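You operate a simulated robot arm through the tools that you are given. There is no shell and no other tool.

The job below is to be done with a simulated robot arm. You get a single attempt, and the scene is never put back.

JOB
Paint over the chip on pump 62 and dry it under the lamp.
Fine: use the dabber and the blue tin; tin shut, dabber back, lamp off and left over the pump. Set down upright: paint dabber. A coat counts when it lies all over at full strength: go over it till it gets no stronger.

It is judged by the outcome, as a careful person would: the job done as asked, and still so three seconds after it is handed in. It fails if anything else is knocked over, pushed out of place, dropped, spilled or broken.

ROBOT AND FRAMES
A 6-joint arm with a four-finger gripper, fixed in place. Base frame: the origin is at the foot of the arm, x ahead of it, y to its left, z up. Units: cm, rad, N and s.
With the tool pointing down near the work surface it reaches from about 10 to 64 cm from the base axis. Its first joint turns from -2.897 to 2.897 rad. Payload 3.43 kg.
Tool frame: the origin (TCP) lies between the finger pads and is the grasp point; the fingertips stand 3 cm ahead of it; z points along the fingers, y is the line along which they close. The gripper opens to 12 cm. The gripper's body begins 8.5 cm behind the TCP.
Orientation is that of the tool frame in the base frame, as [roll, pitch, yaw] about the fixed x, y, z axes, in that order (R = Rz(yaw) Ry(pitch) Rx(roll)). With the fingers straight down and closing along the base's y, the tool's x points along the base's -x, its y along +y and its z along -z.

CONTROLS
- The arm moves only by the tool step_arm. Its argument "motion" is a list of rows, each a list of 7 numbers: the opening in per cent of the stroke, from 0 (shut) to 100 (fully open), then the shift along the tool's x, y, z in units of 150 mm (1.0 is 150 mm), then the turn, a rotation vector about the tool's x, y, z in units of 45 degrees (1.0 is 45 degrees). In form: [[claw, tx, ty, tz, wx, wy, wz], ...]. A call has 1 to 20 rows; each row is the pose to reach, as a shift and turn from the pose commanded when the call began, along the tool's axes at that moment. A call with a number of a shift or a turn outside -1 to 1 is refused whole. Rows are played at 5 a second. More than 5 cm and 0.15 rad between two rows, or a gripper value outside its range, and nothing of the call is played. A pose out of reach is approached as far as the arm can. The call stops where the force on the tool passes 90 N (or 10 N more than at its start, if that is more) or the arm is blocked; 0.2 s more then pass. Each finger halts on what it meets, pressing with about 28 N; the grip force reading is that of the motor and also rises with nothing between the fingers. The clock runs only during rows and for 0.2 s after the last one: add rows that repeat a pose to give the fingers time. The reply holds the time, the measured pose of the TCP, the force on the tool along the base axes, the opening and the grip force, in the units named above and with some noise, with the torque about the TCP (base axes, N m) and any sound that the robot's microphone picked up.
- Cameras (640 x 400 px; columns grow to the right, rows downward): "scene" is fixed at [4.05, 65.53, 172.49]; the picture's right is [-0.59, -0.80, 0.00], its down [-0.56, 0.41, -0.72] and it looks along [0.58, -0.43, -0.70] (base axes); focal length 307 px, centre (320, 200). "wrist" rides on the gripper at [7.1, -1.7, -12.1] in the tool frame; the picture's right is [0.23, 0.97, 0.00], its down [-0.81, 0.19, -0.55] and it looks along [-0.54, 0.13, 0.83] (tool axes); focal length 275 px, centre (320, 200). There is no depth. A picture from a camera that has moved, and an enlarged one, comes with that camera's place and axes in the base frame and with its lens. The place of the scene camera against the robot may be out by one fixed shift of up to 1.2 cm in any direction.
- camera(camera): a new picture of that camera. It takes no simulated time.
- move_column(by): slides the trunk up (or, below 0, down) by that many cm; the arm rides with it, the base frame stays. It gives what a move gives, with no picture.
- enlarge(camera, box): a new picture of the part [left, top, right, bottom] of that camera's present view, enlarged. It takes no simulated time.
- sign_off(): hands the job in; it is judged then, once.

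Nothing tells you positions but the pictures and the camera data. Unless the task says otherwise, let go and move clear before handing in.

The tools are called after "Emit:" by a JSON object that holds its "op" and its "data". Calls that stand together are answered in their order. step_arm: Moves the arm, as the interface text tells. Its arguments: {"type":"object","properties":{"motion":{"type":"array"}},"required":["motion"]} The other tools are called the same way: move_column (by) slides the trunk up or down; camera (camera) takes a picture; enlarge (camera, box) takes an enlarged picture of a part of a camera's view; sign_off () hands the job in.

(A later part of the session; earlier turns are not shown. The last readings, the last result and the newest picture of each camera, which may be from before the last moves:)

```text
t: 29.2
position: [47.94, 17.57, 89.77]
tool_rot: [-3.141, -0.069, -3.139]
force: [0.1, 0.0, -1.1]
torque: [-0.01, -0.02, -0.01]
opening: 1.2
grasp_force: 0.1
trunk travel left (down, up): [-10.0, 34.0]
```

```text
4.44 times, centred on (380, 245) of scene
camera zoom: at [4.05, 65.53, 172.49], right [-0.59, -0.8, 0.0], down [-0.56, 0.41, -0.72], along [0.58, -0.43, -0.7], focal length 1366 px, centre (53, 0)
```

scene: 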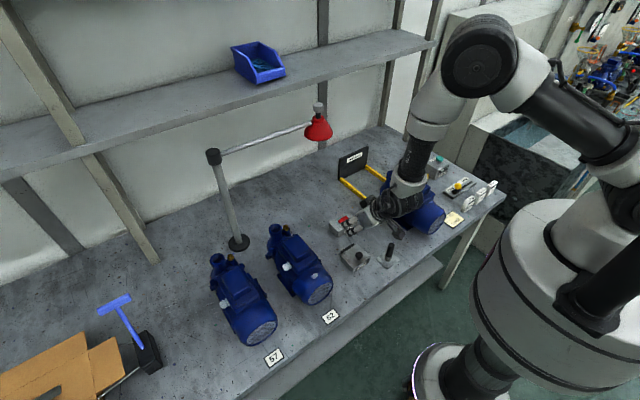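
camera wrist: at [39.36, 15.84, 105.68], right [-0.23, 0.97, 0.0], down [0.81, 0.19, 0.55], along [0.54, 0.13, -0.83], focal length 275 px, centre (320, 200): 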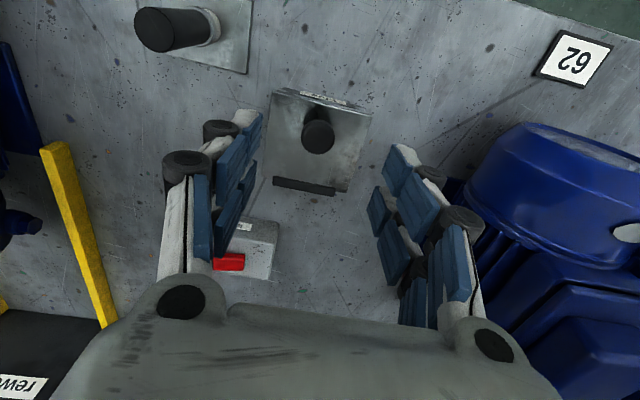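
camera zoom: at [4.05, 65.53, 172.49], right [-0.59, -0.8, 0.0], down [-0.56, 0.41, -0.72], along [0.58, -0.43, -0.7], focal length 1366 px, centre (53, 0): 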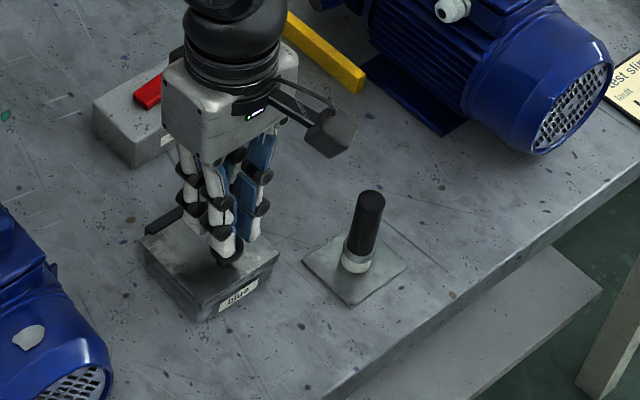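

The fingers slipped off because the grip was too high on the ball. The knob centre must be nearer z=85.2. I'll open, realign and take a lower grip.

Emit:
{"op": "step_arm", "data": {"motion": [[30, 0, 0, -0.02, 0, 0, 0], [42, 0, 0, -0.02, 0, 0, 0], [42, 0.04, 0, 0.0, 0, -0.04, 0], [42, 0.078, 0, 0.005, 0, -0.088, 0], [42, 0.073, 0, 0.08, 0, -0.088, 0], [42, 0.069, 0, 0.145, 0, -0.088, 0], [42, 0.069, 0, 0.145, 0, -0.088, 0]]}}

Emit:
{"op": "enlarge", "data": {"camera": "wrist", "box": [240, 80, 400, 240]}}

Emit:
{"op": "enlarge", "data": {"camera": "scene", "box": [340, 220, 400, 280]}}

```text
t: 30.8
position: [46.56, 17.71, 87.79]
tool_rot: [-3.14, 0.0, -3.139]
force: [0.2, 0.7, 0.1]
torque: [-0.01, -0.02, 0.02]
opening: 5.05
grasp_force: 0.1
trunk travel left (down, up): [-10.0, 34.0]
```

```text
2.50 times, centred on (320, 160) of wrist
camera zoom: at [39.45, 15.91, 99.86], right [-0.23, 0.97, 0.0], down [0.81, 0.19, 0.55], along [0.54, 0.13, -0.83], focal length 688 px, centre (320, 300)
```

zoom: 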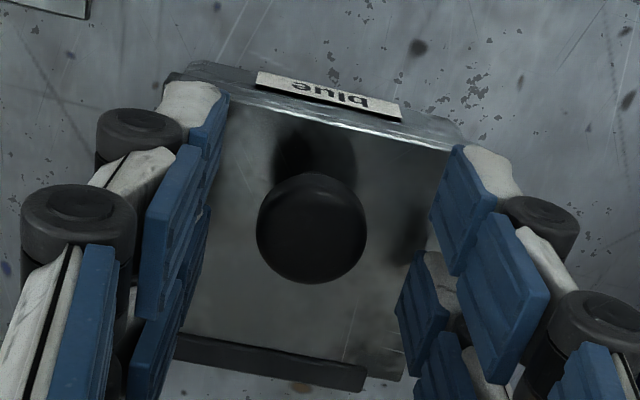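

```text
6.67 times, centred on (370, 250) of scene
camera zoom: at [4.05, 65.53, 172.49], right [-0.59, -0.8, 0.0], down [-0.56, 0.41, -0.72], along [0.58, -0.43, -0.7], focal length 2048 px, centre (-13, -133)
```

zoom: 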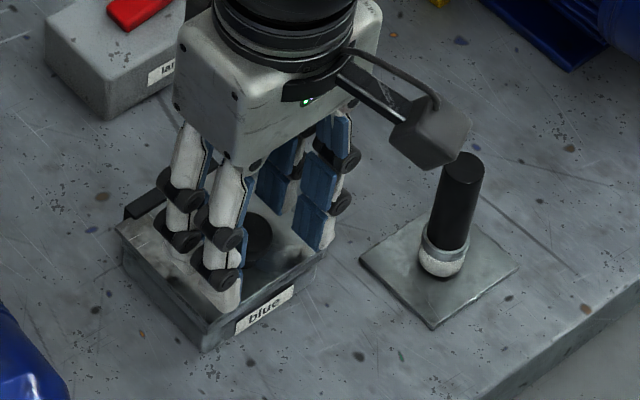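

Emit:
{"op": "step_arm", "data": {"motion": [[42, -0.023, -0.013, 0.0, 0, 0, 0], [42, -0.023, -0.013, 0.02, 0, 0, 0], [42, -0.023, -0.013, 0.036, 0, 0, 0], [42, -0.023, -0.013, 0.036, 0, 0, 0]]}}

Emit:
{"op": "enlarge", "data": {"camera": "wrist", "box": [240, 80, 400, 240]}}

```text
t: 31.8
position: [47.08, 17.35, 87.12]
tool_rot: [-3.14, 0.0, -3.14]
force: [0.8, -1.0, 0.9]
torque: [0.02, 0.01, -0.01]
opening: 5.05
grasp_force: 0.1
trunk travel left (down, up): [-10.0, 34.0]
```

```text
2.50 times, centred on (320, 160) of wrist
camera zoom: at [39.86, 15.68, 99.26], right [-0.23, 0.97, 0.0], down [0.81, 0.19, 0.55], along [0.54, 0.13, -0.83], focal length 688 px, centre (320, 300)
```

zoom: 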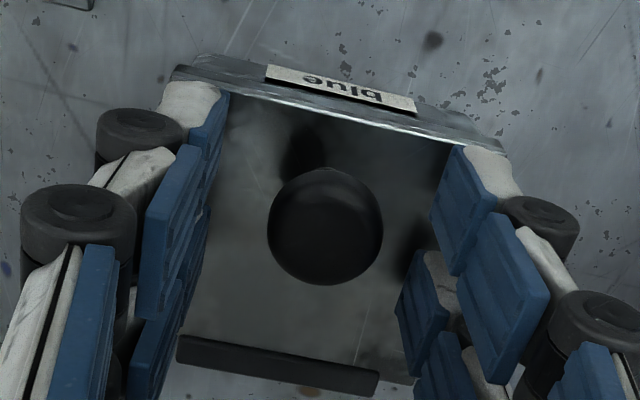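

Emit:
{"op": "step_arm", "data": {"motion": [[32, 0, 0.006, 0, 0, 0, 0], [22, 0, 0.006, 0, 0, 0, 0], [12, 0, 0.006, 0, 0, 0, 0], [8, 0, 0.006, 0, 0, 0, 0], [8, 0, 0.006, 0, 0, 0, 0]]}}

```text
t: 33.0
position: [47.0, 17.42, 87.1]
tool_rot: [-3.139, -0.001, -3.139]
force: [-0.5, 0.6, -0.8]
torque: [0.01, 0.11, 0.01]
opening: 2.28
grasp_force: 45.2
trunk travel left (down, up): [-10.0, 34.0]
```

The grip is lower now, at 2.28 cm opening. I'll lift the first 10° slowly and check that it holds.

Emit:
{"op": "step_arm", "data": {"motion": [[8, -0.007, 0, -0.015, 0, 0.014, 0], [8, -0.014, 0, -0.031, 0, 0.028, 0], [8, -0.022, 0, -0.046, 0, 0.042, 0], [8, -0.031, 0, -0.061, 0, 0.056, 0], [8, -0.031, 0, -0.061, 0, 0.056, 0]]}}

Emit:
{"op": "enlarge", "data": {"camera": "wrist", "box": [220, 60, 420, 260]}}

Emit:
{"op": "enlarge", "data": {"camera": "scene", "box": [340, 220, 400, 280]}}

```text
t: 34.2
position: [47.31, 17.41, 87.87]
tool_rot: [-3.138, -0.05, -3.139]
force: [-12.4, 5.5, -15.2]
torque: [0.12, 1.4, -0.01]
opening: 2.31
grasp_force: 44.5
trunk travel left (down, up): [-10.0, 34.0]
```

```text
2.00 times, centred on (320, 160) of wrist
camera zoom: at [40.71, 15.79, 100.41], right [-0.23, 0.97, 0.01], down [0.84, 0.2, 0.51], along [0.5, 0.13, -0.86], focal length 551 px, centre (320, 280)
```

zoom: 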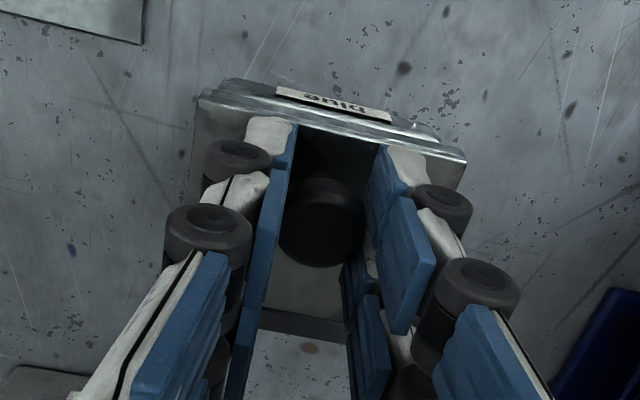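

```text
6.67 times, centred on (370, 250) of scene
camera zoom: at [4.05, 65.53, 172.49], right [-0.59, -0.8, 0.0], down [-0.56, 0.41, -0.72], along [0.58, -0.43, -0.7], focal length 2048 px, centre (-13, -133)
```

zoom: 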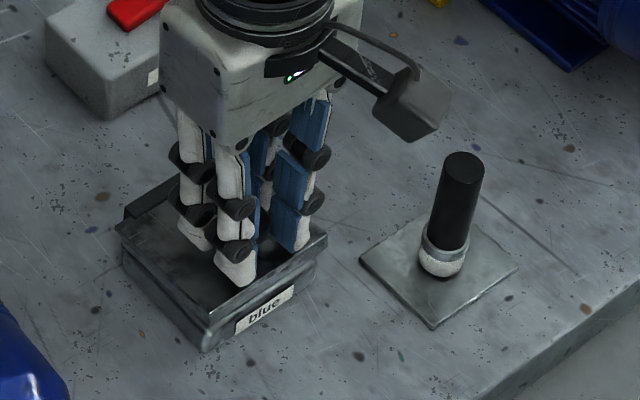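

The lid is opening with modest force. I'll continue the arc to about 30°.

Emit:
{"op": "step_arm", "data": {"motion": [[8, -0.019, 0, -0.029, 0, 0.028, 0], [8, -0.038, 0, -0.057, 0, 0.056, 0], [8, -0.062, 0, -0.083, 0, 0.083, 0], [8, -0.086, 0, -0.107, 0, 0.111, 0], [8, -0.086, 0, -0.107, 0, 0.111, 0]]}}

Emit:
{"op": "enlarge", "data": {"camera": "wrist", "box": [220, 60, 420, 260]}}

Emit:
{"op": "enlarge", "data": {"camera": "scene", "box": [340, 220, 400, 280]}}

```text
t: 35.4
position: [48.52, 17.45, 89.63]
tool_rot: [-3.138, -0.133, -3.141]
force: [-18.1, 12.5, -6.8]
torque: [0.24, 1.48, -0.08]
opening: 2.29
grasp_force: 44.6
trunk travel left (down, up): [-10.0, 34.0]
```

```text
2.00 times, centred on (320, 160) of wrist
camera zoom: at [43.01, 15.79, 102.61], right [-0.23, 0.97, 0.03], down [0.88, 0.19, 0.44], along [0.42, 0.13, -0.9], focal length 551 px, centre (320, 280)
```

zoom: 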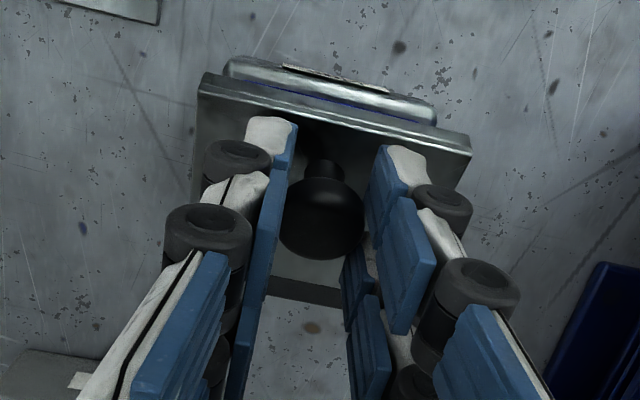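

```text
6.67 times, centred on (370, 250) of scene
camera zoom: at [4.05, 65.53, 172.49], right [-0.59, -0.8, 0.0], down [-0.56, 0.41, -0.72], along [0.58, -0.43, -0.7], focal length 2048 px, centre (-13, -133)
```

zoom: 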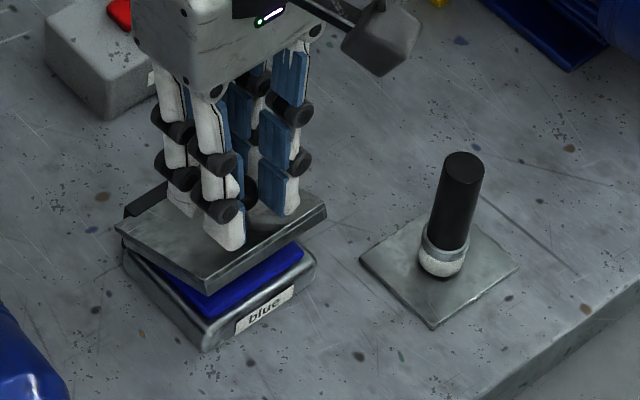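

The lid is at about 30° and blue paint is visible inside. I'll go on to about 60° with a small correction for where the hinge is.

Emit:
{"op": "step_arm", "data": {"motion": [[8, -0.014, 0.003, -0.025, 0, 0.028, 0], [8, -0.028, 0.006, -0.05, 0, 0.056, 0], [8, -0.055, 0.006, -0.071, 0, 0.083, 0], [8, -0.085, 0.006, -0.091, 0, 0.111, 0], [8, -0.115, 0.006, -0.108, 0, 0.139, 0], [8, -0.147, 0.006, -0.123, 0, 0.167, 0], [8, -0.147, 0.006, -0.123, 0, 0.167, 0]]}}

Emit:
{"op": "enlarge", "data": {"camera": "wrist", "box": [220, 60, 420, 260]}}

Emit:
{"op": "enlarge", "data": {"camera": "scene", "box": [340, 220, 400, 280]}}

```text
t: 37.0
position: [50.86, 17.49, 91.13]
tool_rot: [-3.139, -0.267, -3.14]
force: [-21.8, 3.3, 3.1]
torque: [0.08, 1.67, -0.04]
opening: 2.27
grasp_force: 44.7
trunk travel left (down, up): [-10.0, 34.0]
```

```text
2.00 times, centred on (320, 160) of wrist
camera zoom: at [47.16, 15.8, 104.77], right [-0.22, 0.97, 0.06], down [0.93, 0.19, 0.32], along [0.3, 0.12, -0.95], focal length 551 px, centre (320, 280)
```

zoom: 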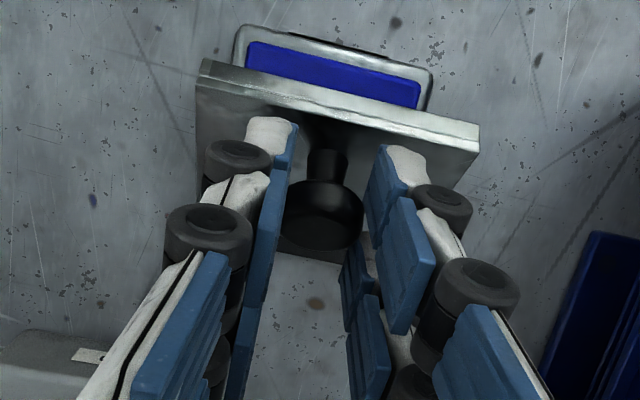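

```text
6.67 times, centred on (370, 250) of scene
camera zoom: at [4.05, 65.53, 172.49], right [-0.59, -0.8, 0.0], down [-0.56, 0.41, -0.72], along [0.58, -0.43, -0.7], focal length 2048 px, centre (-13, -133)
```

zoom: 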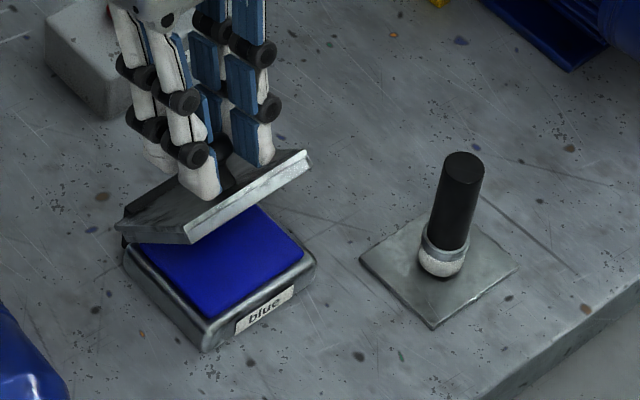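

The lid is at about 55°. I'll carry on past upright in two steps.

Emit:
{"op": "step_arm", "data": {"motion": [[8, -0.021, 0, -0.012, 0, 0.028, 0], [8, -0.042, 0, -0.024, 0, 0.056, 0], [8, -0.076, 0, -0.033, 0, 0.083, 0], [8, -0.11, 0, -0.042, 0, 0.111, 0], [8, -0.145, 0, -0.046, 0, 0.139, 0], [8, -0.181, 0, -0.049, 0, 0.167, 0], [8, -0.181, 0, -0.049, 0, 0.167, 0]]}}

Emit:
{"op": "enlarge", "data": {"camera": "wrist", "box": [220, 60, 420, 260]}}

Emit:
{"op": "enlarge", "data": {"camera": "scene", "box": [330, 210, 410, 280]}}

```text
t: 38.6
position: [53.5, 17.54, 91.57]
tool_rot: [-3.138, -0.401, 3.142]
force: [-25.6, 4.5, 31.2]
torque: [0.15, 2.4, -0.18]
opening: 2.24
grasp_force: 44.7
trunk travel left (down, up): [-10.0, 34.0]
```

```text
2.00 times, centred on (320, 160) of wrist
camera zoom: at [51.6, 15.8, 105.52], right [-0.21, 0.97, 0.09], down [0.96, 0.19, 0.19], along [0.17, 0.13, -0.98], focal length 551 px, centre (320, 280)
```

zoom: 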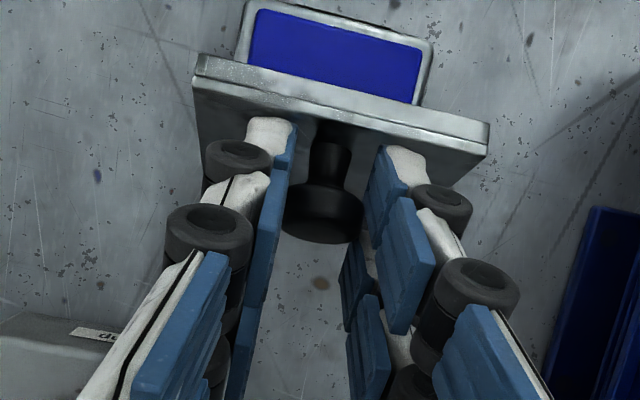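

```text
5.71 times, centred on (370, 245) of scene
camera zoom: at [4.05, 65.53, 172.49], right [-0.59, -0.8, 0.0], down [-0.56, 0.41, -0.72], along [0.58, -0.43, -0.7], focal length 1756 px, centre (34, -57)
```

zoom: 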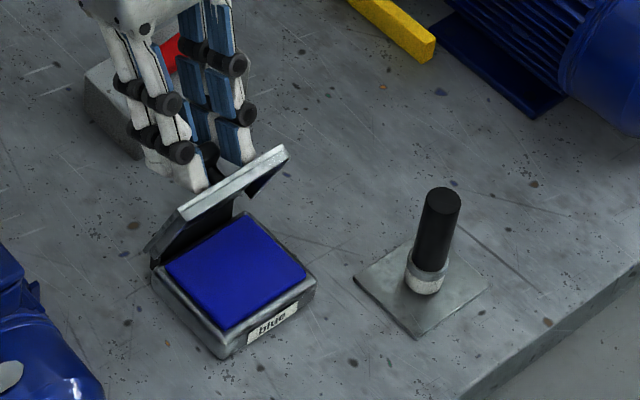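

The lid is at about 77°. Fitting the measured points puts the hinge at (52.8,83.9). I'll continue on that corrected arc past vertical to about 105°.

Emit:
{"op": "step_arm", "data": {"motion": [[8, -0.006, 0, -0.033, 0, 0, 0], [8, -0.04, 0, -0.039, 0, 0, 0], [8, -0.074, 0, -0.044, 0, 0, 0], [8, -0.109, 0, -0.044, 0, 0, 0], [8, -0.144, 0, -0.044, 0, 0, 0], [8, -0.144, 0, -0.044, 0, 0, 0]]}}

Emit:
{"op": "enlarge", "data": {"camera": "wrist", "box": [220, 60, 420, 260]}}

Emit:
{"op": "enlarge", "data": {"camera": "scene", "box": [330, 210, 410, 280]}}

```text
t: 40.0
position: [56.6, 17.61, 91.61]
tool_rot: [3.142, -0.381, -3.139]
force: [10.4, -2.0, 54.6]
torque: [-0.15, 1.25, -0.02]
opening: 2.14
grasp_force: 45.3
trunk travel left (down, up): [-10.0, 34.0]
```

```text
2.00 times, centred on (320, 160) of wrist
camera zoom: at [54.26, 15.75, 105.56], right [-0.22, 0.97, 0.09], down [0.96, 0.19, 0.21], along [0.19, 0.13, -0.97], focal length 551 px, centre (320, 280)
```

zoom: 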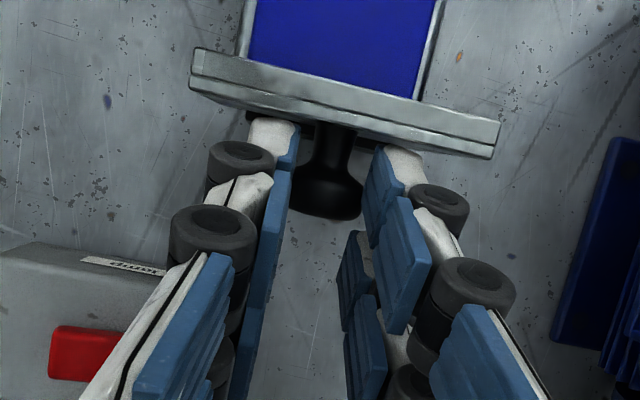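

```text
5.71 times, centred on (370, 245) of scene
camera zoom: at [4.05, 65.53, 172.49], right [-0.59, -0.8, 0.0], down [-0.56, 0.41, -0.72], along [0.58, -0.43, -0.7], focal length 1756 px, centre (34, -57)
```

zoom: 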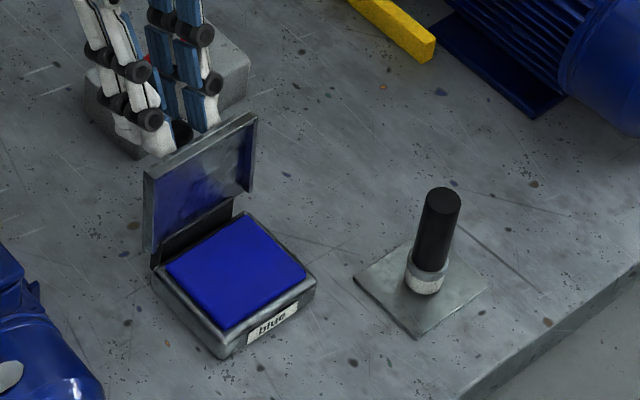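

The lid is now just past vertical and pressing back, probably against its stop. I'll relieve the force and let go of the knob to see whether it stays open.

Emit:
{"op": "step_arm", "data": {"motion": [[8, 0.003, 0, -0.04, 0, 0, 0], [18, 0.003, 0, -0.042, 0, 0, 0], [28, 0.003, 0, -0.042, 0, 0, 0], [38, 0.003, 0, -0.042, 0, 0, 0], [42, 0.003, 0, -0.042, 0, 0, 0]]}}

Emit:
{"op": "enlarge", "data": {"camera": "wrist", "box": [220, 60, 420, 260]}}

Emit:
{"op": "enlarge", "data": {"camera": "scene", "box": [330, 210, 410, 280]}}

```text
t: 41.2
position: [56.53, 17.62, 91.41]
tool_rot: [-3.141, -0.394, -3.139]
force: [0.9, -0.2, -0.9]
torque: [-0.03, -0.01, 0.01]
opening: 5.06
grasp_force: 0.1
trunk travel left (down, up): [-10.0, 34.0]
```

```text
2.00 times, centred on (320, 160) of wrist
camera zoom: at [54.5, 15.87, 105.43], right [-0.21, 0.97, 0.09], down [0.96, 0.19, 0.2], along [0.18, 0.13, -0.98], focal length 551 px, centre (320, 280)
```

zoom: 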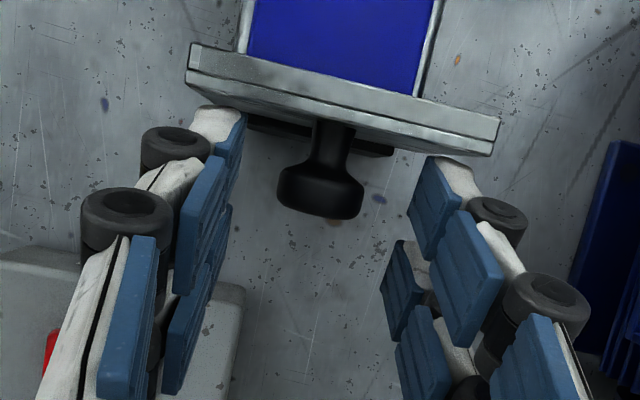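

```text
5.71 times, centred on (370, 245) of scene
camera zoom: at [4.05, 65.53, 172.49], right [-0.59, -0.8, 0.0], down [-0.56, 0.41, -0.72], along [0.58, -0.43, -0.7], focal length 1756 px, centre (34, -57)
```

zoom: 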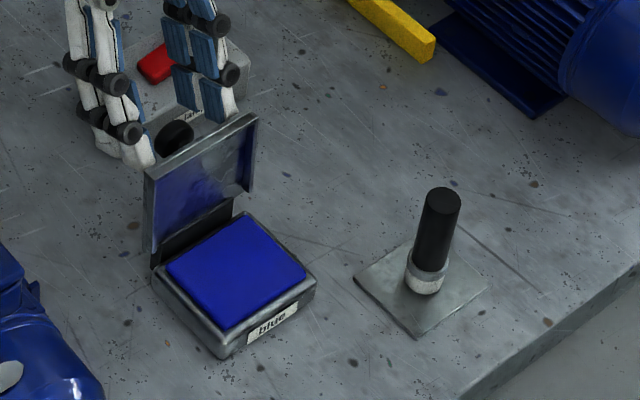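

The lid stays open by itself. I'll back the fingers off the knob and rise clear.

Emit:
{"op": "step_arm", "data": {"motion": [[48, 0, 0, -0.1, 0, 0, 0], [52, 0, 0, -0.2, 0, 0, 0], [52, 0.05, 0, -0.32, 0, 0, 0], [52, 0.128, 0, -0.508, 0, -0.1, 0], [52, 0.18, 0, -0.63, 0, -0.25, 0], [52, 0.2, 0, -0.68, 0, -0.4, 0], [52, 0.2, 0, -0.68, 0, -0.5, 0], [52, 0.2, 0, -0.68, 0, -0.5, 0]]}}

Emit:
{"op": "enlarge", "data": {"camera": "scene", "box": [320, 190, 420, 280]}}

```text
t: 43.0
position: [57.44, 17.52, 102.28]
tool_rot: [-3.14, -0.002, -3.14]
force: [-0.4, 0.8, 0.0]
torque: [-0.02, -0.01, -0.03]
opening: 6.24
grasp_force: 0.1
trunk travel left (down, up): [-10.0, 34.0]
```

```text
4.44 times, centred on (370, 235) of scene
camera zoom: at [4.05, 65.53, 172.49], right [-0.59, -0.8, 0.0], down [-0.56, 0.41, -0.72], along [0.58, -0.43, -0.7], focal length 1366 px, centre (98, 44)
```

zoom: 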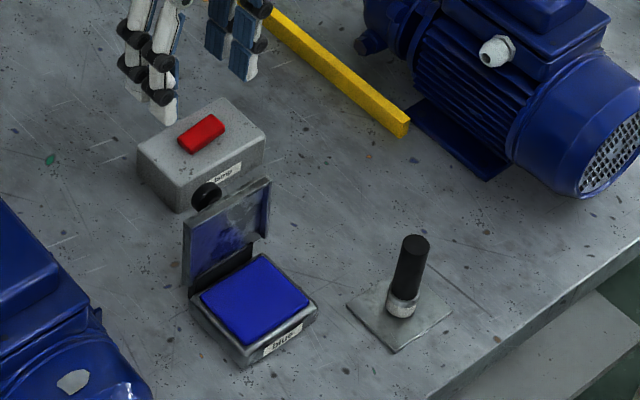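

Everything is still in place. Now I'll move over the dabber.

Emit:
{"op": "step_arm", "data": {"motion": [[52, 0.2, -0.17, 0, 0, 0, 0], [52, 0.4, -0.34, 0, 0, 0, 0], [52, 0.6, -0.5, 0, 0, 0, 0], [52, 0.8, -0.667, 0, 0, 0, 0], [52, 0.98, -0.667, 0, 0, 0, 0], [52, 0.98, -0.667, 0, 0, 0, 0]]}}

Emit:
{"op": "camera", "data": {"camera": "wrist"}}

Emit:
{"op": "enlarge", "data": {"camera": "wrist", "box": [240, 60, 400, 220]}}

```text
t: 44.4
position: [43.15, 7.45, 102.15]
tool_rot: [-3.141, -0.002, -3.141]
force: [0.6, 0.3, -0.7]
torque: [-0.01, 0.02, -0.02]
opening: 6.24
grasp_force: 0.1
trunk travel left (down, up): [-10.0, 34.0]
```

```text
taken
camera wrist: at [35.97, 5.85, 114.35], right [-0.23, 0.97, 0.0], down [0.81, 0.19, 0.55], along [0.54, 0.13, -0.83], focal length 275 px, centre (320, 200)
```

wrist: 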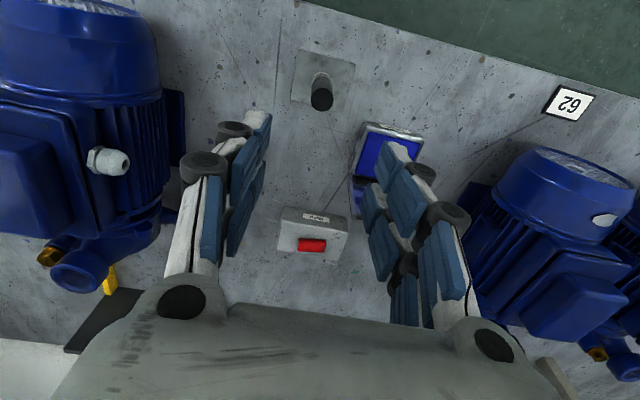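

```text
2.50 times, centred on (320, 140) of wrist
camera zoom: at [35.97, 5.85, 114.35], right [-0.23, 0.97, 0.0], down [0.81, 0.19, 0.55], along [0.54, 0.13, -0.83], focal length 688 px, centre (320, 350)
```

zoom: 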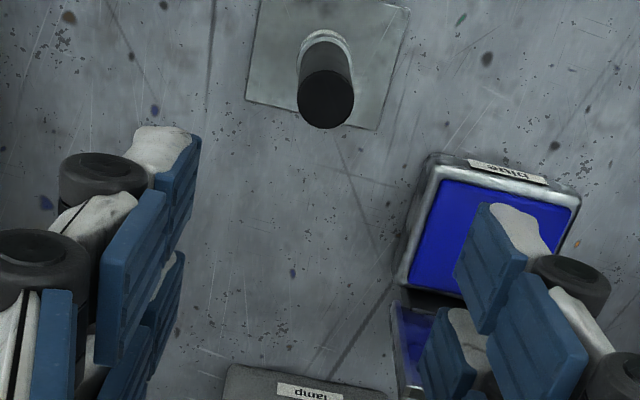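

Emit:
{"op": "step_arm", "data": {"motion": [[48, 0.073, 0.006, 0.2, 0, 0, 0], [42, 0.073, 0.006, 0.4, 0, 0, 0], [40, 0.073, 0.006, 0.56, 0, 0, 0], [40, 0.073, 0.006, 0.56, 0, 0, 0]]}}

Emit:
{"op": "enlarge", "data": {"camera": "wrist", "box": [240, 80, 400, 240]}}

```text
t: 45.4
position: [41.85, 7.74, 93.83]
tool_rot: [-3.139, -0.003, -3.139]
force: [-0.7, -0.7, -0.2]
torque: [0.04, 0.01, 0.01]
opening: 4.79
grasp_force: 0.0
trunk travel left (down, up): [-10.0, 34.0]
```

```text
2.50 times, centred on (320, 160) of wrist
camera zoom: at [34.62, 6.02, 106.07], right [-0.23, 0.97, 0.0], down [0.81, 0.19, 0.55], along [0.54, 0.13, -0.83], focal length 688 px, centre (320, 300)
```

zoom: 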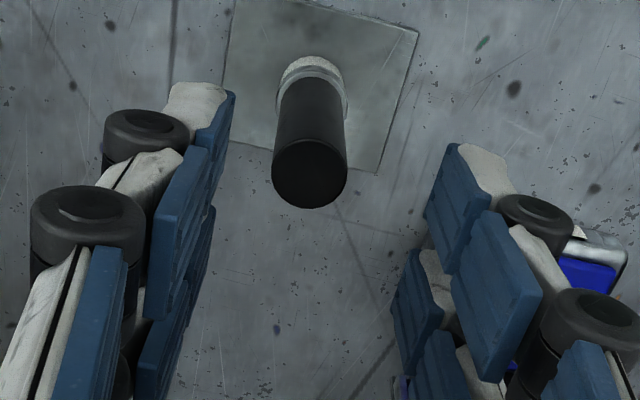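

Emit:
{"op": "step_arm", "data": {"motion": [[40, -0.01, -0.016, 0.15, 0, 0, 0], [40, -0.01, -0.016, 0.3, 0, 0, 0], [40, -0.01, -0.016, 0.44, 0, 0, 0], [40, -0.01, -0.016, 0.44, 0, 0, 0]]}}

Emit:
{"op": "enlarge", "data": {"camera": "wrist", "box": [240, 80, 400, 240]}}

Emit:
{"op": "enlarge", "data": {"camera": "scene", "box": [350, 200, 430, 280]}}

```text
t: 46.4
position: [42.06, 7.57, 87.17]
tool_rot: [-3.138, -0.003, -3.139]
force: [0.1, -0.3, 0.2]
torque: [0.02, 0.03, 0.03]
opening: 4.8
grasp_force: 0.0
trunk travel left (down, up): [-10.0, 34.0]
```

```text
2.50 times, centred on (320, 160) of wrist
camera zoom: at [34.91, 5.77, 99.34], right [-0.23, 0.97, 0.0], down [0.81, 0.19, 0.55], along [0.54, 0.13, -0.83], focal length 688 px, centre (320, 300)
```

zoom: 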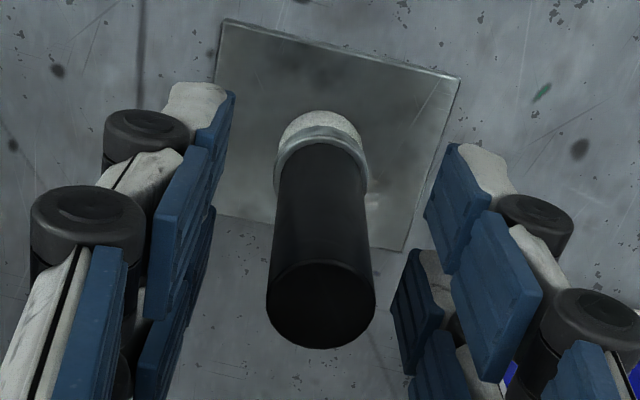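

```text
5.00 times, centred on (390, 240) of scene
camera zoom: at [4.05, 65.53, 172.49], right [-0.59, -0.8, 0.0], down [-0.56, 0.41, -0.72], along [0.58, -0.43, -0.7], focal length 1536 px, centre (-30, 0)
```

zoom: 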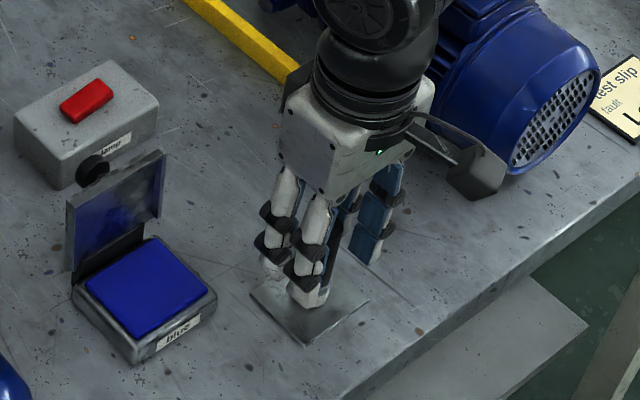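

The handle is centred between the fingers. I'll make a small adjustment and grip it.

Emit:
{"op": "step_arm", "data": {"motion": [[36, 0.012, 0, 0, 0, 0, 0], [28, 0.012, 0, 0, 0, 0, 0], [20, 0.012, 0, 0, 0, 0, 0], [12, 0.012, 0, 0, 0, 0, 0], [5, 0.012, 0, 0, 0, 0, 0], [5, 0.012, 0, 0, 0, 0, 0]]}}

Emit:
{"op": "enlarge", "data": {"camera": "wrist", "box": [240, 80, 400, 240]}}

```text
t: 47.8
position: [41.96, 7.54, 87.11]
tool_rot: [-3.14, -0.001, -3.141]
force: [0.7, -0.2, -0.3]
torque: [-0.02, 0.0, 0.0]
opening: 1.79
grasp_force: 27.8
trunk travel left (down, up): [-10.0, 34.0]
```

```text
2.50 times, centred on (320, 160) of wrist
camera zoom: at [34.73, 5.75, 99.32], right [-0.23, 0.97, 0.0], down [0.81, 0.19, 0.55], along [0.54, 0.13, -0.83], focal length 688 px, centre (320, 300)
```

zoom: 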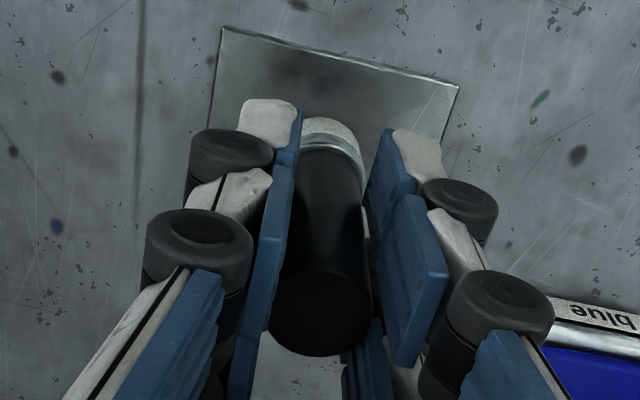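

The dabber is held at its 1.8 cm handle, with the TCP at (41.96,7.54,87.11) while it stands on the plate. I'll lift it straight up.

Emit:
{"op": "step_arm", "data": {"motion": [[5, 0, 0, -0.1, 0, 0, 0], [5, 0, 0, -0.3, 0, 0, 0], [5, 0, 0, -0.55, 0, 0, 0], [5, 0, 0, -0.7, 0, 0, 0], [5, 0, 0, -0.7, 0, 0, 0]]}}

Emit:
{"op": "enlarge", "data": {"camera": "scene", "box": [340, 180, 430, 280]}}

Emit:
{"op": "enlarge", "data": {"camera": "wrist", "box": [240, 80, 400, 240]}}

```text
t: 49.0
position: [41.88, 7.52, 97.92]
tool_rot: [-3.14, -0.002, -3.139]
force: [-0.3, -0.1, -0.1]
torque: [0.01, 0.0, -0.01]
opening: 1.79
grasp_force: 27.6
trunk travel left (down, up): [-10.0, 34.0]
```

```text
4.00 times, centred on (385, 230) of scene
camera zoom: at [4.05, 65.53, 172.49], right [-0.59, -0.8, 0.0], down [-0.56, 0.41, -0.72], along [0.58, -0.43, -0.7], focal length 1229 px, centre (60, 80)
```

zoom: 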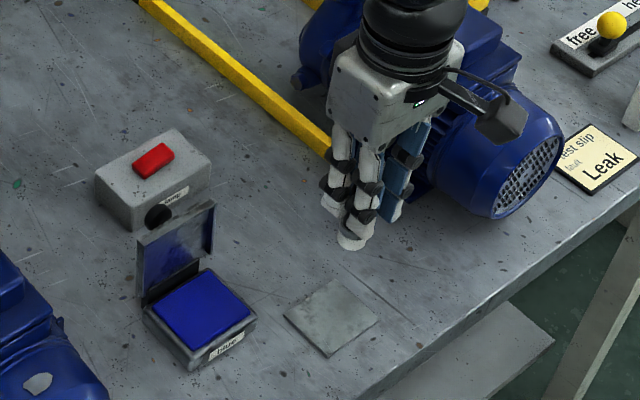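

```text
2.50 times, centred on (320, 160) of wrist
camera zoom: at [34.79, 5.84, 110.07], right [-0.23, 0.97, 0.0], down [0.81, 0.19, 0.55], along [0.54, 0.13, -0.83], focal length 688 px, centre (320, 300)
```

zoom: 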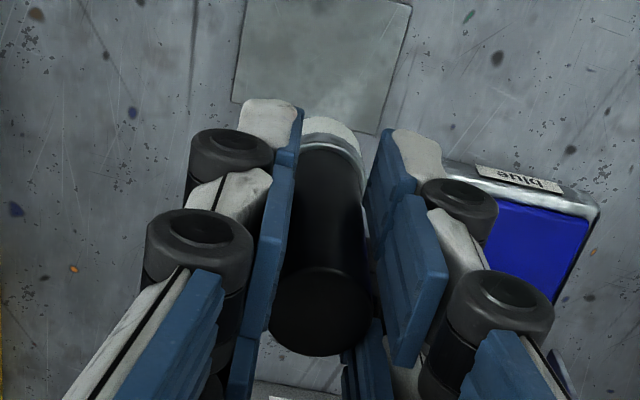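

The dabber is up and hanging straight. I'll move it over the middle of the paint at about (48.1,17.5).

Emit:
{"op": "step_arm", "data": {"motion": [[5, -0.1, 0.17, 0, 0, 0, 0], [5, -0.2, 0.34, 0, 0, 0, 0], [5, -0.3, 0.5, 0, 0, 0, 0], [5, -0.408, 0.662, 0, 0, 0, 0], [5, -0.408, 0.662, 0.2, 0, 0, 0], [5, -0.408, 0.662, 0.4, 0, 0, 0], [5, -0.408, 0.662, 0.45, 0, 0, 0], [5, -0.408, 0.662, 0.45, 0, 0, 0]]}}

Emit:
{"op": "enlarge", "data": {"camera": "scene", "box": [330, 200, 410, 280]}}

Emit:
{"op": "enlarge", "data": {"camera": "wrist", "box": [220, 60, 420, 260]}}

```text
t: 50.8
position: [47.82, 17.19, 90.84]
tool_rot: [-3.138, -0.001, -3.141]
force: [-1.0, -0.2, 0.2]
torque: [-0.01, 0.0, 0.02]
opening: 1.8
grasp_force: 28.1
trunk travel left (down, up): [-10.0, 34.0]
```

```text
5.00 times, centred on (370, 240) of scene
camera zoom: at [4.05, 65.53, 172.49], right [-0.59, -0.8, 0.0], down [-0.56, 0.41, -0.72], along [0.58, -0.43, -0.7], focal length 1536 px, centre (70, 0)
```

zoom: 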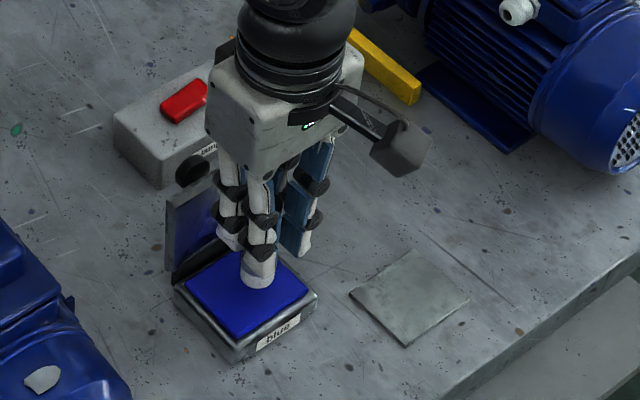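

```text
2.00 times, centred on (320, 160) of wrist
camera zoom: at [40.67, 15.5, 103.02], right [-0.23, 0.97, 0.0], down [0.81, 0.19, 0.55], along [0.54, 0.13, -0.83], focal length 551 px, centre (320, 280)
```

zoom: 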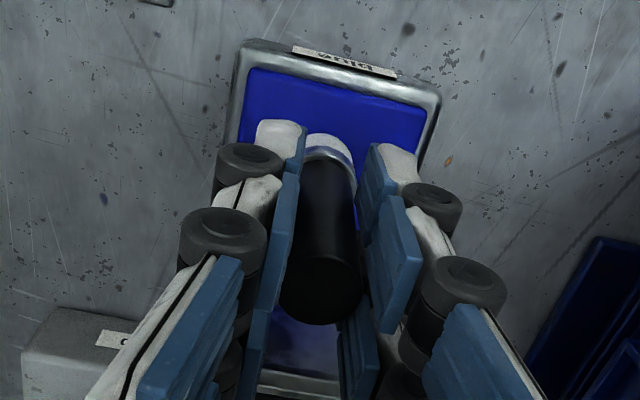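

The dabber is above the paint and well inside the rim. I'll lower it in small steps, watching the force.

Emit:
{"op": "step_arm", "data": {"motion": [[5, 0, 0.015, 0.03, 0, 0, 0], [5, 0, 0.015, 0.06, 0, 0, 0], [5, 0, 0.015, 0.09, 0, 0, 0], [5, 0, 0.015, 0.09, 0, 0, 0]]}}

Emit:
{"op": "enlarge", "data": {"camera": "scene", "box": [340, 220, 400, 280]}}

```text
t: 51.8
position: [47.76, 17.42, 89.6]
tool_rot: [-3.139, -0.001, -3.139]
force: [-1.2, 0.3, -0.8]
torque: [0.01, 0.04, 0.0]
opening: 1.78
grasp_force: 27.9
trunk travel left (down, up): [-10.0, 34.0]
```

```text
6.67 times, centred on (370, 250) of scene
camera zoom: at [4.05, 65.53, 172.49], right [-0.59, -0.8, 0.0], down [-0.56, 0.41, -0.72], along [0.58, -0.43, -0.7], focal length 2048 px, centre (-13, -133)
```

zoom: 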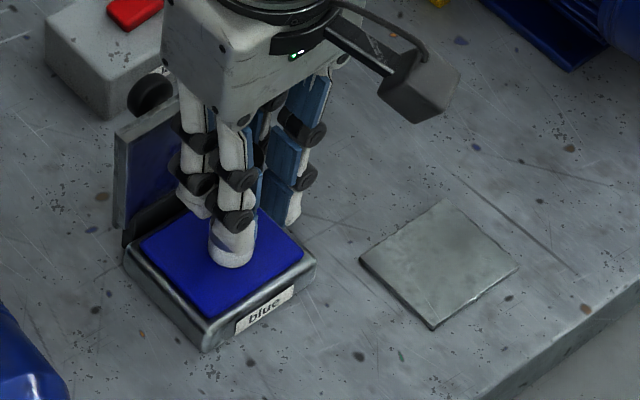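

Emit:
{"op": "step_arm", "data": {"motion": [[5, 0, 0, 0.02, 0, 0, 0], [5, 0, 0, 0.04, 0, 0, 0], [5, 0, 0, 0.04, 0, 0, 0]]}}

Emit:
{"op": "enlarge", "data": {"camera": "scene", "box": [340, 220, 400, 280]}}

Emit:
{"op": "enlarge", "data": {"camera": "wrist", "box": [260, 80, 380, 200]}}

```text
t: 52.6
position: [47.81, 17.4, 89.17]
tool_rot: [-3.141, 0.006, -3.14]
force: [0.4, -7.3, 28.2]
torque: [-0.35, 0.0, -0.02]
opening: 1.81
grasp_force: 28.3
trunk travel left (down, up): [-10.0, 34.0]
```

```text
6.67 times, centred on (370, 250) of scene
camera zoom: at [4.05, 65.53, 172.49], right [-0.59, -0.8, 0.0], down [-0.56, 0.41, -0.72], along [0.58, -0.43, -0.7], focal length 2048 px, centre (-13, -133)
```

zoom: 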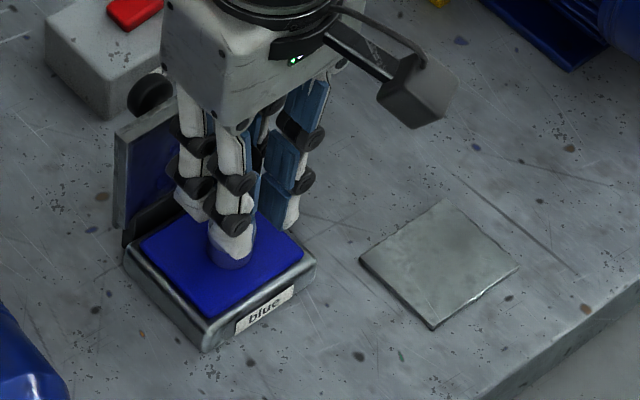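

```text
3.33 times, centred on (320, 140) of wrist
camera zoom: at [40.7, 15.74, 101.39], right [-0.23, 0.97, 0.0], down [0.81, 0.19, 0.56], along [0.54, 0.13, -0.83], focal length 918 px, centre (320, 400)
```

zoom: 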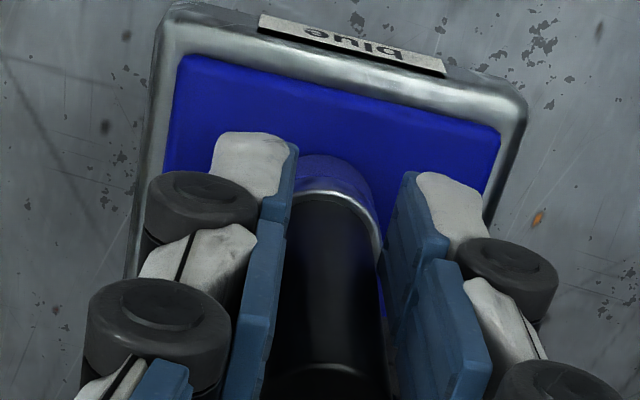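

The dabber touched the paint with about 28 N and its foam has turned blue. I'll lift it straight up out of the tin.

Emit:
{"op": "step_arm", "data": {"motion": [[5, 0, 0, -0.05, 0, 0, 0], [5, 0, 0, -0.2, 0, 0, 0], [5, 0, 0, -0.45, 0, 0, 0], [5, 0, 0, -0.75, 0, 0, 0], [5, 0, 0, -1.0, 0, 0, 0], [5, 0, 0, -1.0, 0, 0, 0]]}}

Emit:
{"op": "enlarge", "data": {"camera": "scene", "box": [320, 150, 420, 280]}}

```text
t: 54.0
position: [47.79, 17.25, 103.65]
tool_rot: [-3.14, -0.002, -3.138]
force: [0.6, -0.3, -0.9]
torque: [0.01, -0.01, 0.01]
opening: 1.78
grasp_force: 28.2
trunk travel left (down, up): [-10.0, 34.0]
```

```text
3.08 times, centred on (370, 215) of scene
camera zoom: at [4.05, 65.53, 172.49], right [-0.59, -0.8, 0.0], down [-0.56, 0.41, -0.72], along [0.58, -0.43, -0.7], focal length 945 px, centre (166, 154)
```

zoom: 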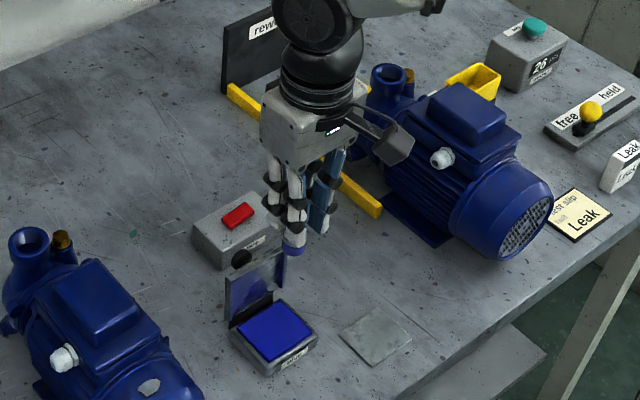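

The dabber is loaded. I'll carry it across to pump 62, staying above everything.

Emit:
{"op": "step_arm", "data": {"motion": [[5, 0.02, 0.25, 0, 0, 0, 0], [5, 0.05, 0.5, 0, 0, 0, 0], [5, 0.08, 0.75, 0, 0, 0, 0], [5, 0.107, 1.0, 0, 0, 0, 0], [5, 0.107, 1.0, 0, 0, 0, 0]]}}

Emit:
{"op": "camera", "data": {"camera": "wrist"}}

Emit:
{"op": "enlarge", "data": {"camera": "scene", "box": [250, 180, 400, 310]}}

```text
t: 55.2
position: [46.31, 32.27, 103.74]
tool_rot: [-3.139, -0.002, -3.139]
force: [0.3, -0.2, -0.1]
torque: [0.03, 0.02, 0.05]
opening: 1.75
grasp_force: 27.6
trunk travel left (down, up): [-10.0, 34.0]
```

```text
taken
camera wrist: at [39.12, 30.56, 115.95], right [-0.23, 0.97, 0.0], down [0.81, 0.19, 0.55], along [0.54, 0.13, -0.83], focal length 275 px, centre (320, 200)
```

wrist: 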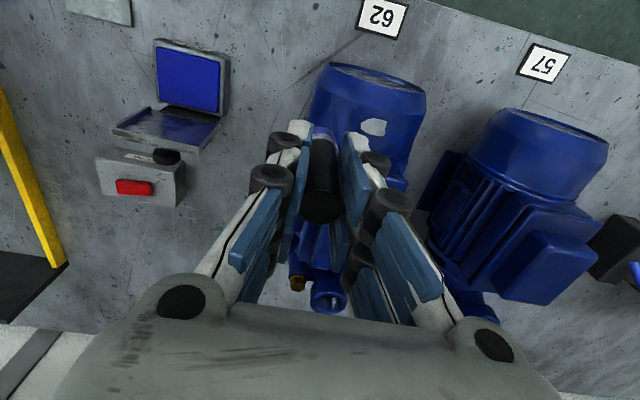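

```text
3.08 times, centred on (325, 245) of scene
camera zoom: at [4.05, 65.53, 172.49], right [-0.59, -0.8, 0.0], down [-0.56, 0.41, -0.72], along [0.58, -0.43, -0.7], focal length 945 px, centre (305, 62)
```

zoom: 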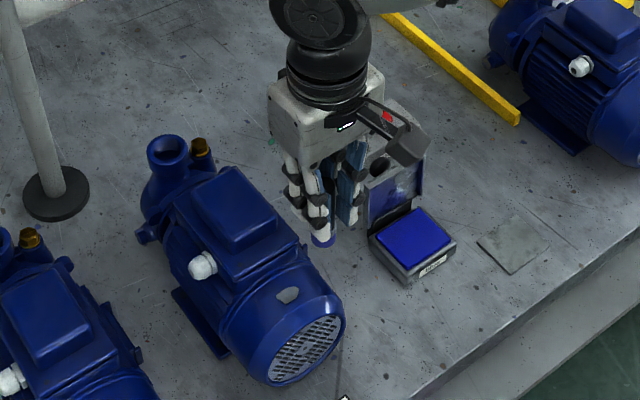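

Emit:
{"op": "enlarge", "data": {"camera": "wrist", "box": [300, 50, 440, 190]}}

```text
2.86 times, centred on (370, 120) of wrist
camera zoom: at [39.12, 30.56, 115.95], right [-0.23, 0.97, 0.0], down [0.81, 0.19, 0.55], along [0.54, 0.13, -0.83], focal length 786 px, centre (177, 429)
```

zoom: 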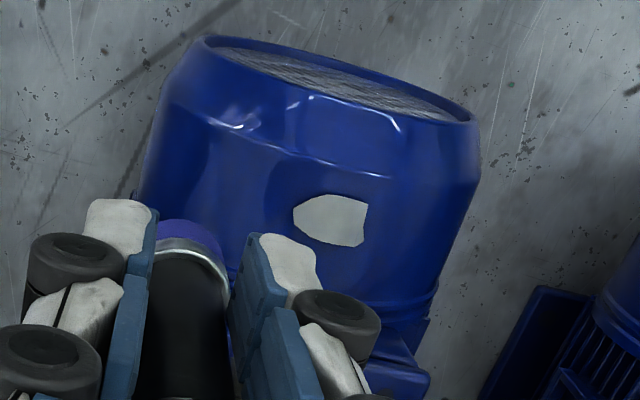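

The chip spans about x 45.3–46.7 and y 35.9–38.3, centred at (46.0,37.15). I'll move above it and come down close.

Emit:
{"op": "step_arm", "data": {"motion": [[5, 0.01, 0.16, 0, 0, 0, 0], [5, 0.02, 0.322, 0, 0, 0, 0], [5, 0.02, 0.322, 0.12, 0, 0, 0], [5, 0.02, 0.322, 0.24, 0, 0, 0], [5, 0.02, 0.322, 0.24, 0, 0, 0]]}}

Emit:
{"op": "enlarge", "data": {"camera": "wrist", "box": [250, 60, 390, 200]}}

Emit:
{"op": "enlarge", "data": {"camera": "scene", "box": [280, 220, 360, 310]}}

```text
t: 56.4
position: [45.95, 37.47, 100.3]
tool_rot: [-3.141, -0.002, -3.14]
force: [0.5, 0.9, 0.3]
torque: [0.0, -0.01, -0.01]
opening: 1.78
grasp_force: 28.1
trunk travel left (down, up): [-10.0, 34.0]
```

```text
2.86 times, centred on (320, 130) of wrist
camera zoom: at [38.76, 35.68, 112.39], right [-0.23, 0.97, 0.0], down [0.81, 0.19, 0.55], along [0.54, 0.13, -0.83], focal length 786 px, centre (320, 400)
```

zoom: 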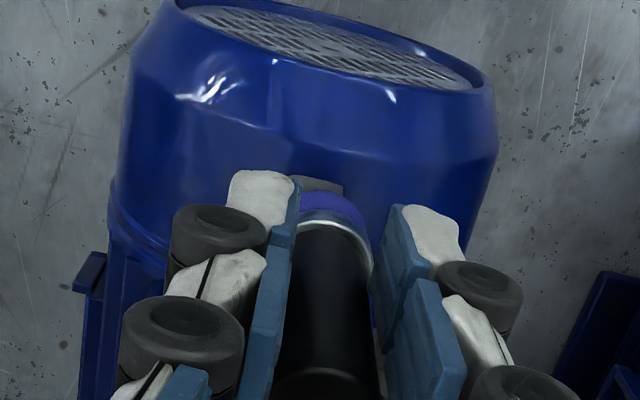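

```text
4.44 times, centred on (320, 265) of scene
camera zoom: at [4.05, 65.53, 172.49], right [-0.59, -0.8, 0.0], down [-0.56, 0.41, -0.72], along [0.58, -0.43, -0.7], focal length 1366 px, centre (320, -89)
```

zoom: 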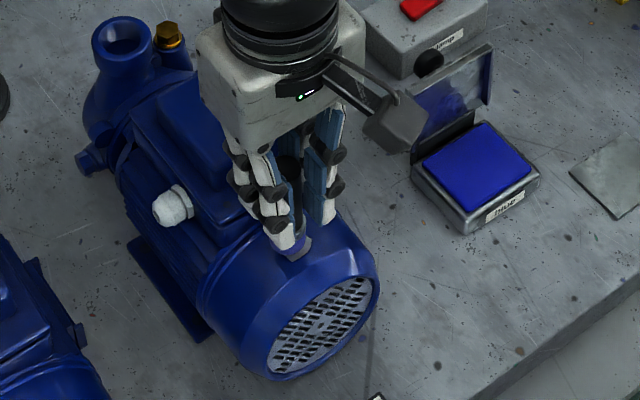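

Emit:
{"op": "step_arm", "data": {"motion": [[5, 0, -0.016, 0.03, 0, 0, 0], [5, 0, -0.016, 0.06, 0, 0, 0], [5, 0, -0.016, 0.085, 0, 0, 0], [5, 0, -0.016, 0.085, 0, 0, 0]]}}

Emit:
{"op": "enlarge", "data": {"camera": "scene", "box": [290, 230, 350, 290]}}

```text
t: 57.4
position: [45.78, 37.16, 99.37]
tool_rot: [3.14, 0.003, -3.138]
force: [-0.3, -1.4, 18.1]
torque: [-0.08, -0.06, 0.0]
opening: 1.79
grasp_force: 28.4
trunk travel left (down, up): [-10.0, 34.0]
```

```text
6.67 times, centred on (320, 260) of scene
camera zoom: at [4.05, 65.53, 172.49], right [-0.59, -0.8, 0.0], down [-0.56, 0.41, -0.72], along [0.58, -0.43, -0.7], focal length 2048 px, centre (320, -200)
```

zoom: 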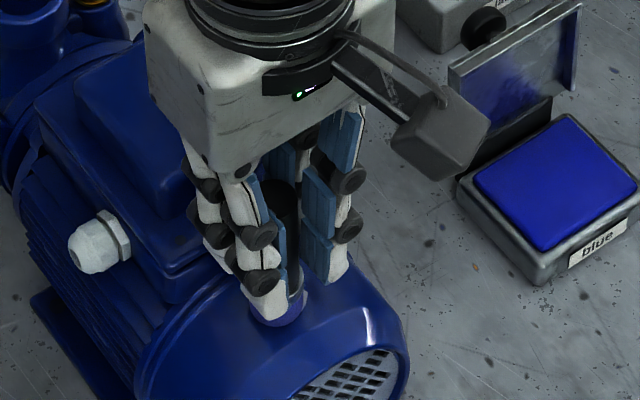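

The foam meets the chip at about 18 N. I'll dab in a small pattern around the chip, lifting between dabs.

Emit:
{"op": "step_arm", "data": {"motion": [[5, 0, 0, 0, 0, 0, 0], [5, 0, 0, 0, 0, 0, 0], [5, 0, 0, -0.06, 0, 0, 0], [5, 0, -0.04, -0.06, 0, 0, 0], [5, 0, -0.04, 0, 0, 0, 0], [5, 0, -0.04, 0.005, 0, 0, 0], [5, 0, -0.04, -0.06, 0, 0, 0], [5, 0, 0.04, -0.06, 0, 0, 0], [5, 0, 0.04, 0, 0, 0, 0], [5, 0, 0.04, 0.005, 0, 0, 0], [5, 0, 0.04, -0.06, 0, 0, 0], [5, -0.03, 0, -0.06, 0, 0, 0], [5, -0.03, 0, 0, 0, 0, 0], [5, -0.03, 0, 0, 0, 0, 0], [5, -0.03, 0, -0.06, 0, 0, 0], [5, 0.03, 0, -0.06, 0, 0, 0], [5, 0.03, 0, 0, 0, 0, 0], [5, 0.03, 0, 0, 0, 0, 0], [5, 0.03, 0, -0.06, 0, 0, 0]]}}

```text
t: 61.4
position: [45.47, 36.85, 99.78]
tool_rot: [-3.139, -0.003, -3.139]
force: [-0.4, -0.4, -0.3]
torque: [0.03, -0.02, -0.03]
opening: 1.77
grasp_force: 28.0
trunk travel left (down, up): [-10.0, 34.0]
```

Now I'll lift away to see the coat.

Emit:
{"op": "step_arm", "data": {"motion": [[5, 0, 0, -0.15, 0, 0, 0], [5, 0, -0.1, -0.27, 0, 0, 0], [5, 0, -0.32, -0.27, 0, 0, 0], [5, 0, -0.32, -0.27, 0, 0, 0]]}}

Emit:
{"op": "enlarge", "data": {"camera": "wrist", "box": [300, 50, 440, 190]}}

Emit:
{"op": "enlarge", "data": {"camera": "scene", "box": [290, 230, 350, 290]}}

```text
t: 62.4
position: [45.23, 32.18, 104.17]
tool_rot: [-3.139, -0.003, -3.14]
force: [0.3, -0.6, 0.4]
torque: [0.0, 0.02, 0.0]
opening: 1.79
grasp_force: 28.2
trunk travel left (down, up): [-10.0, 34.0]
```

```text
2.86 times, centred on (370, 120) of wrist
camera zoom: at [38.1, 30.37, 116.21], right [-0.23, 0.97, 0.0], down [0.81, 0.19, 0.55], along [0.54, 0.13, -0.83], focal length 786 px, centre (177, 429)
```

zoom: 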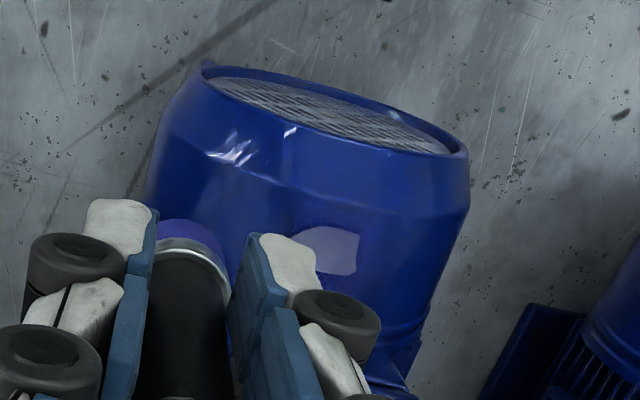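

```text
6.67 times, centred on (320, 260) of scene
camera zoom: at [4.05, 65.53, 172.49], right [-0.59, -0.8, 0.0], down [-0.56, 0.41, -0.72], along [0.58, -0.43, -0.7], focal length 2048 px, centre (320, -200)
```

zoom: 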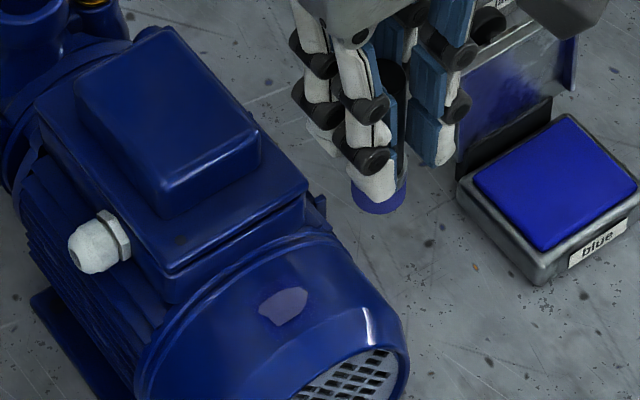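

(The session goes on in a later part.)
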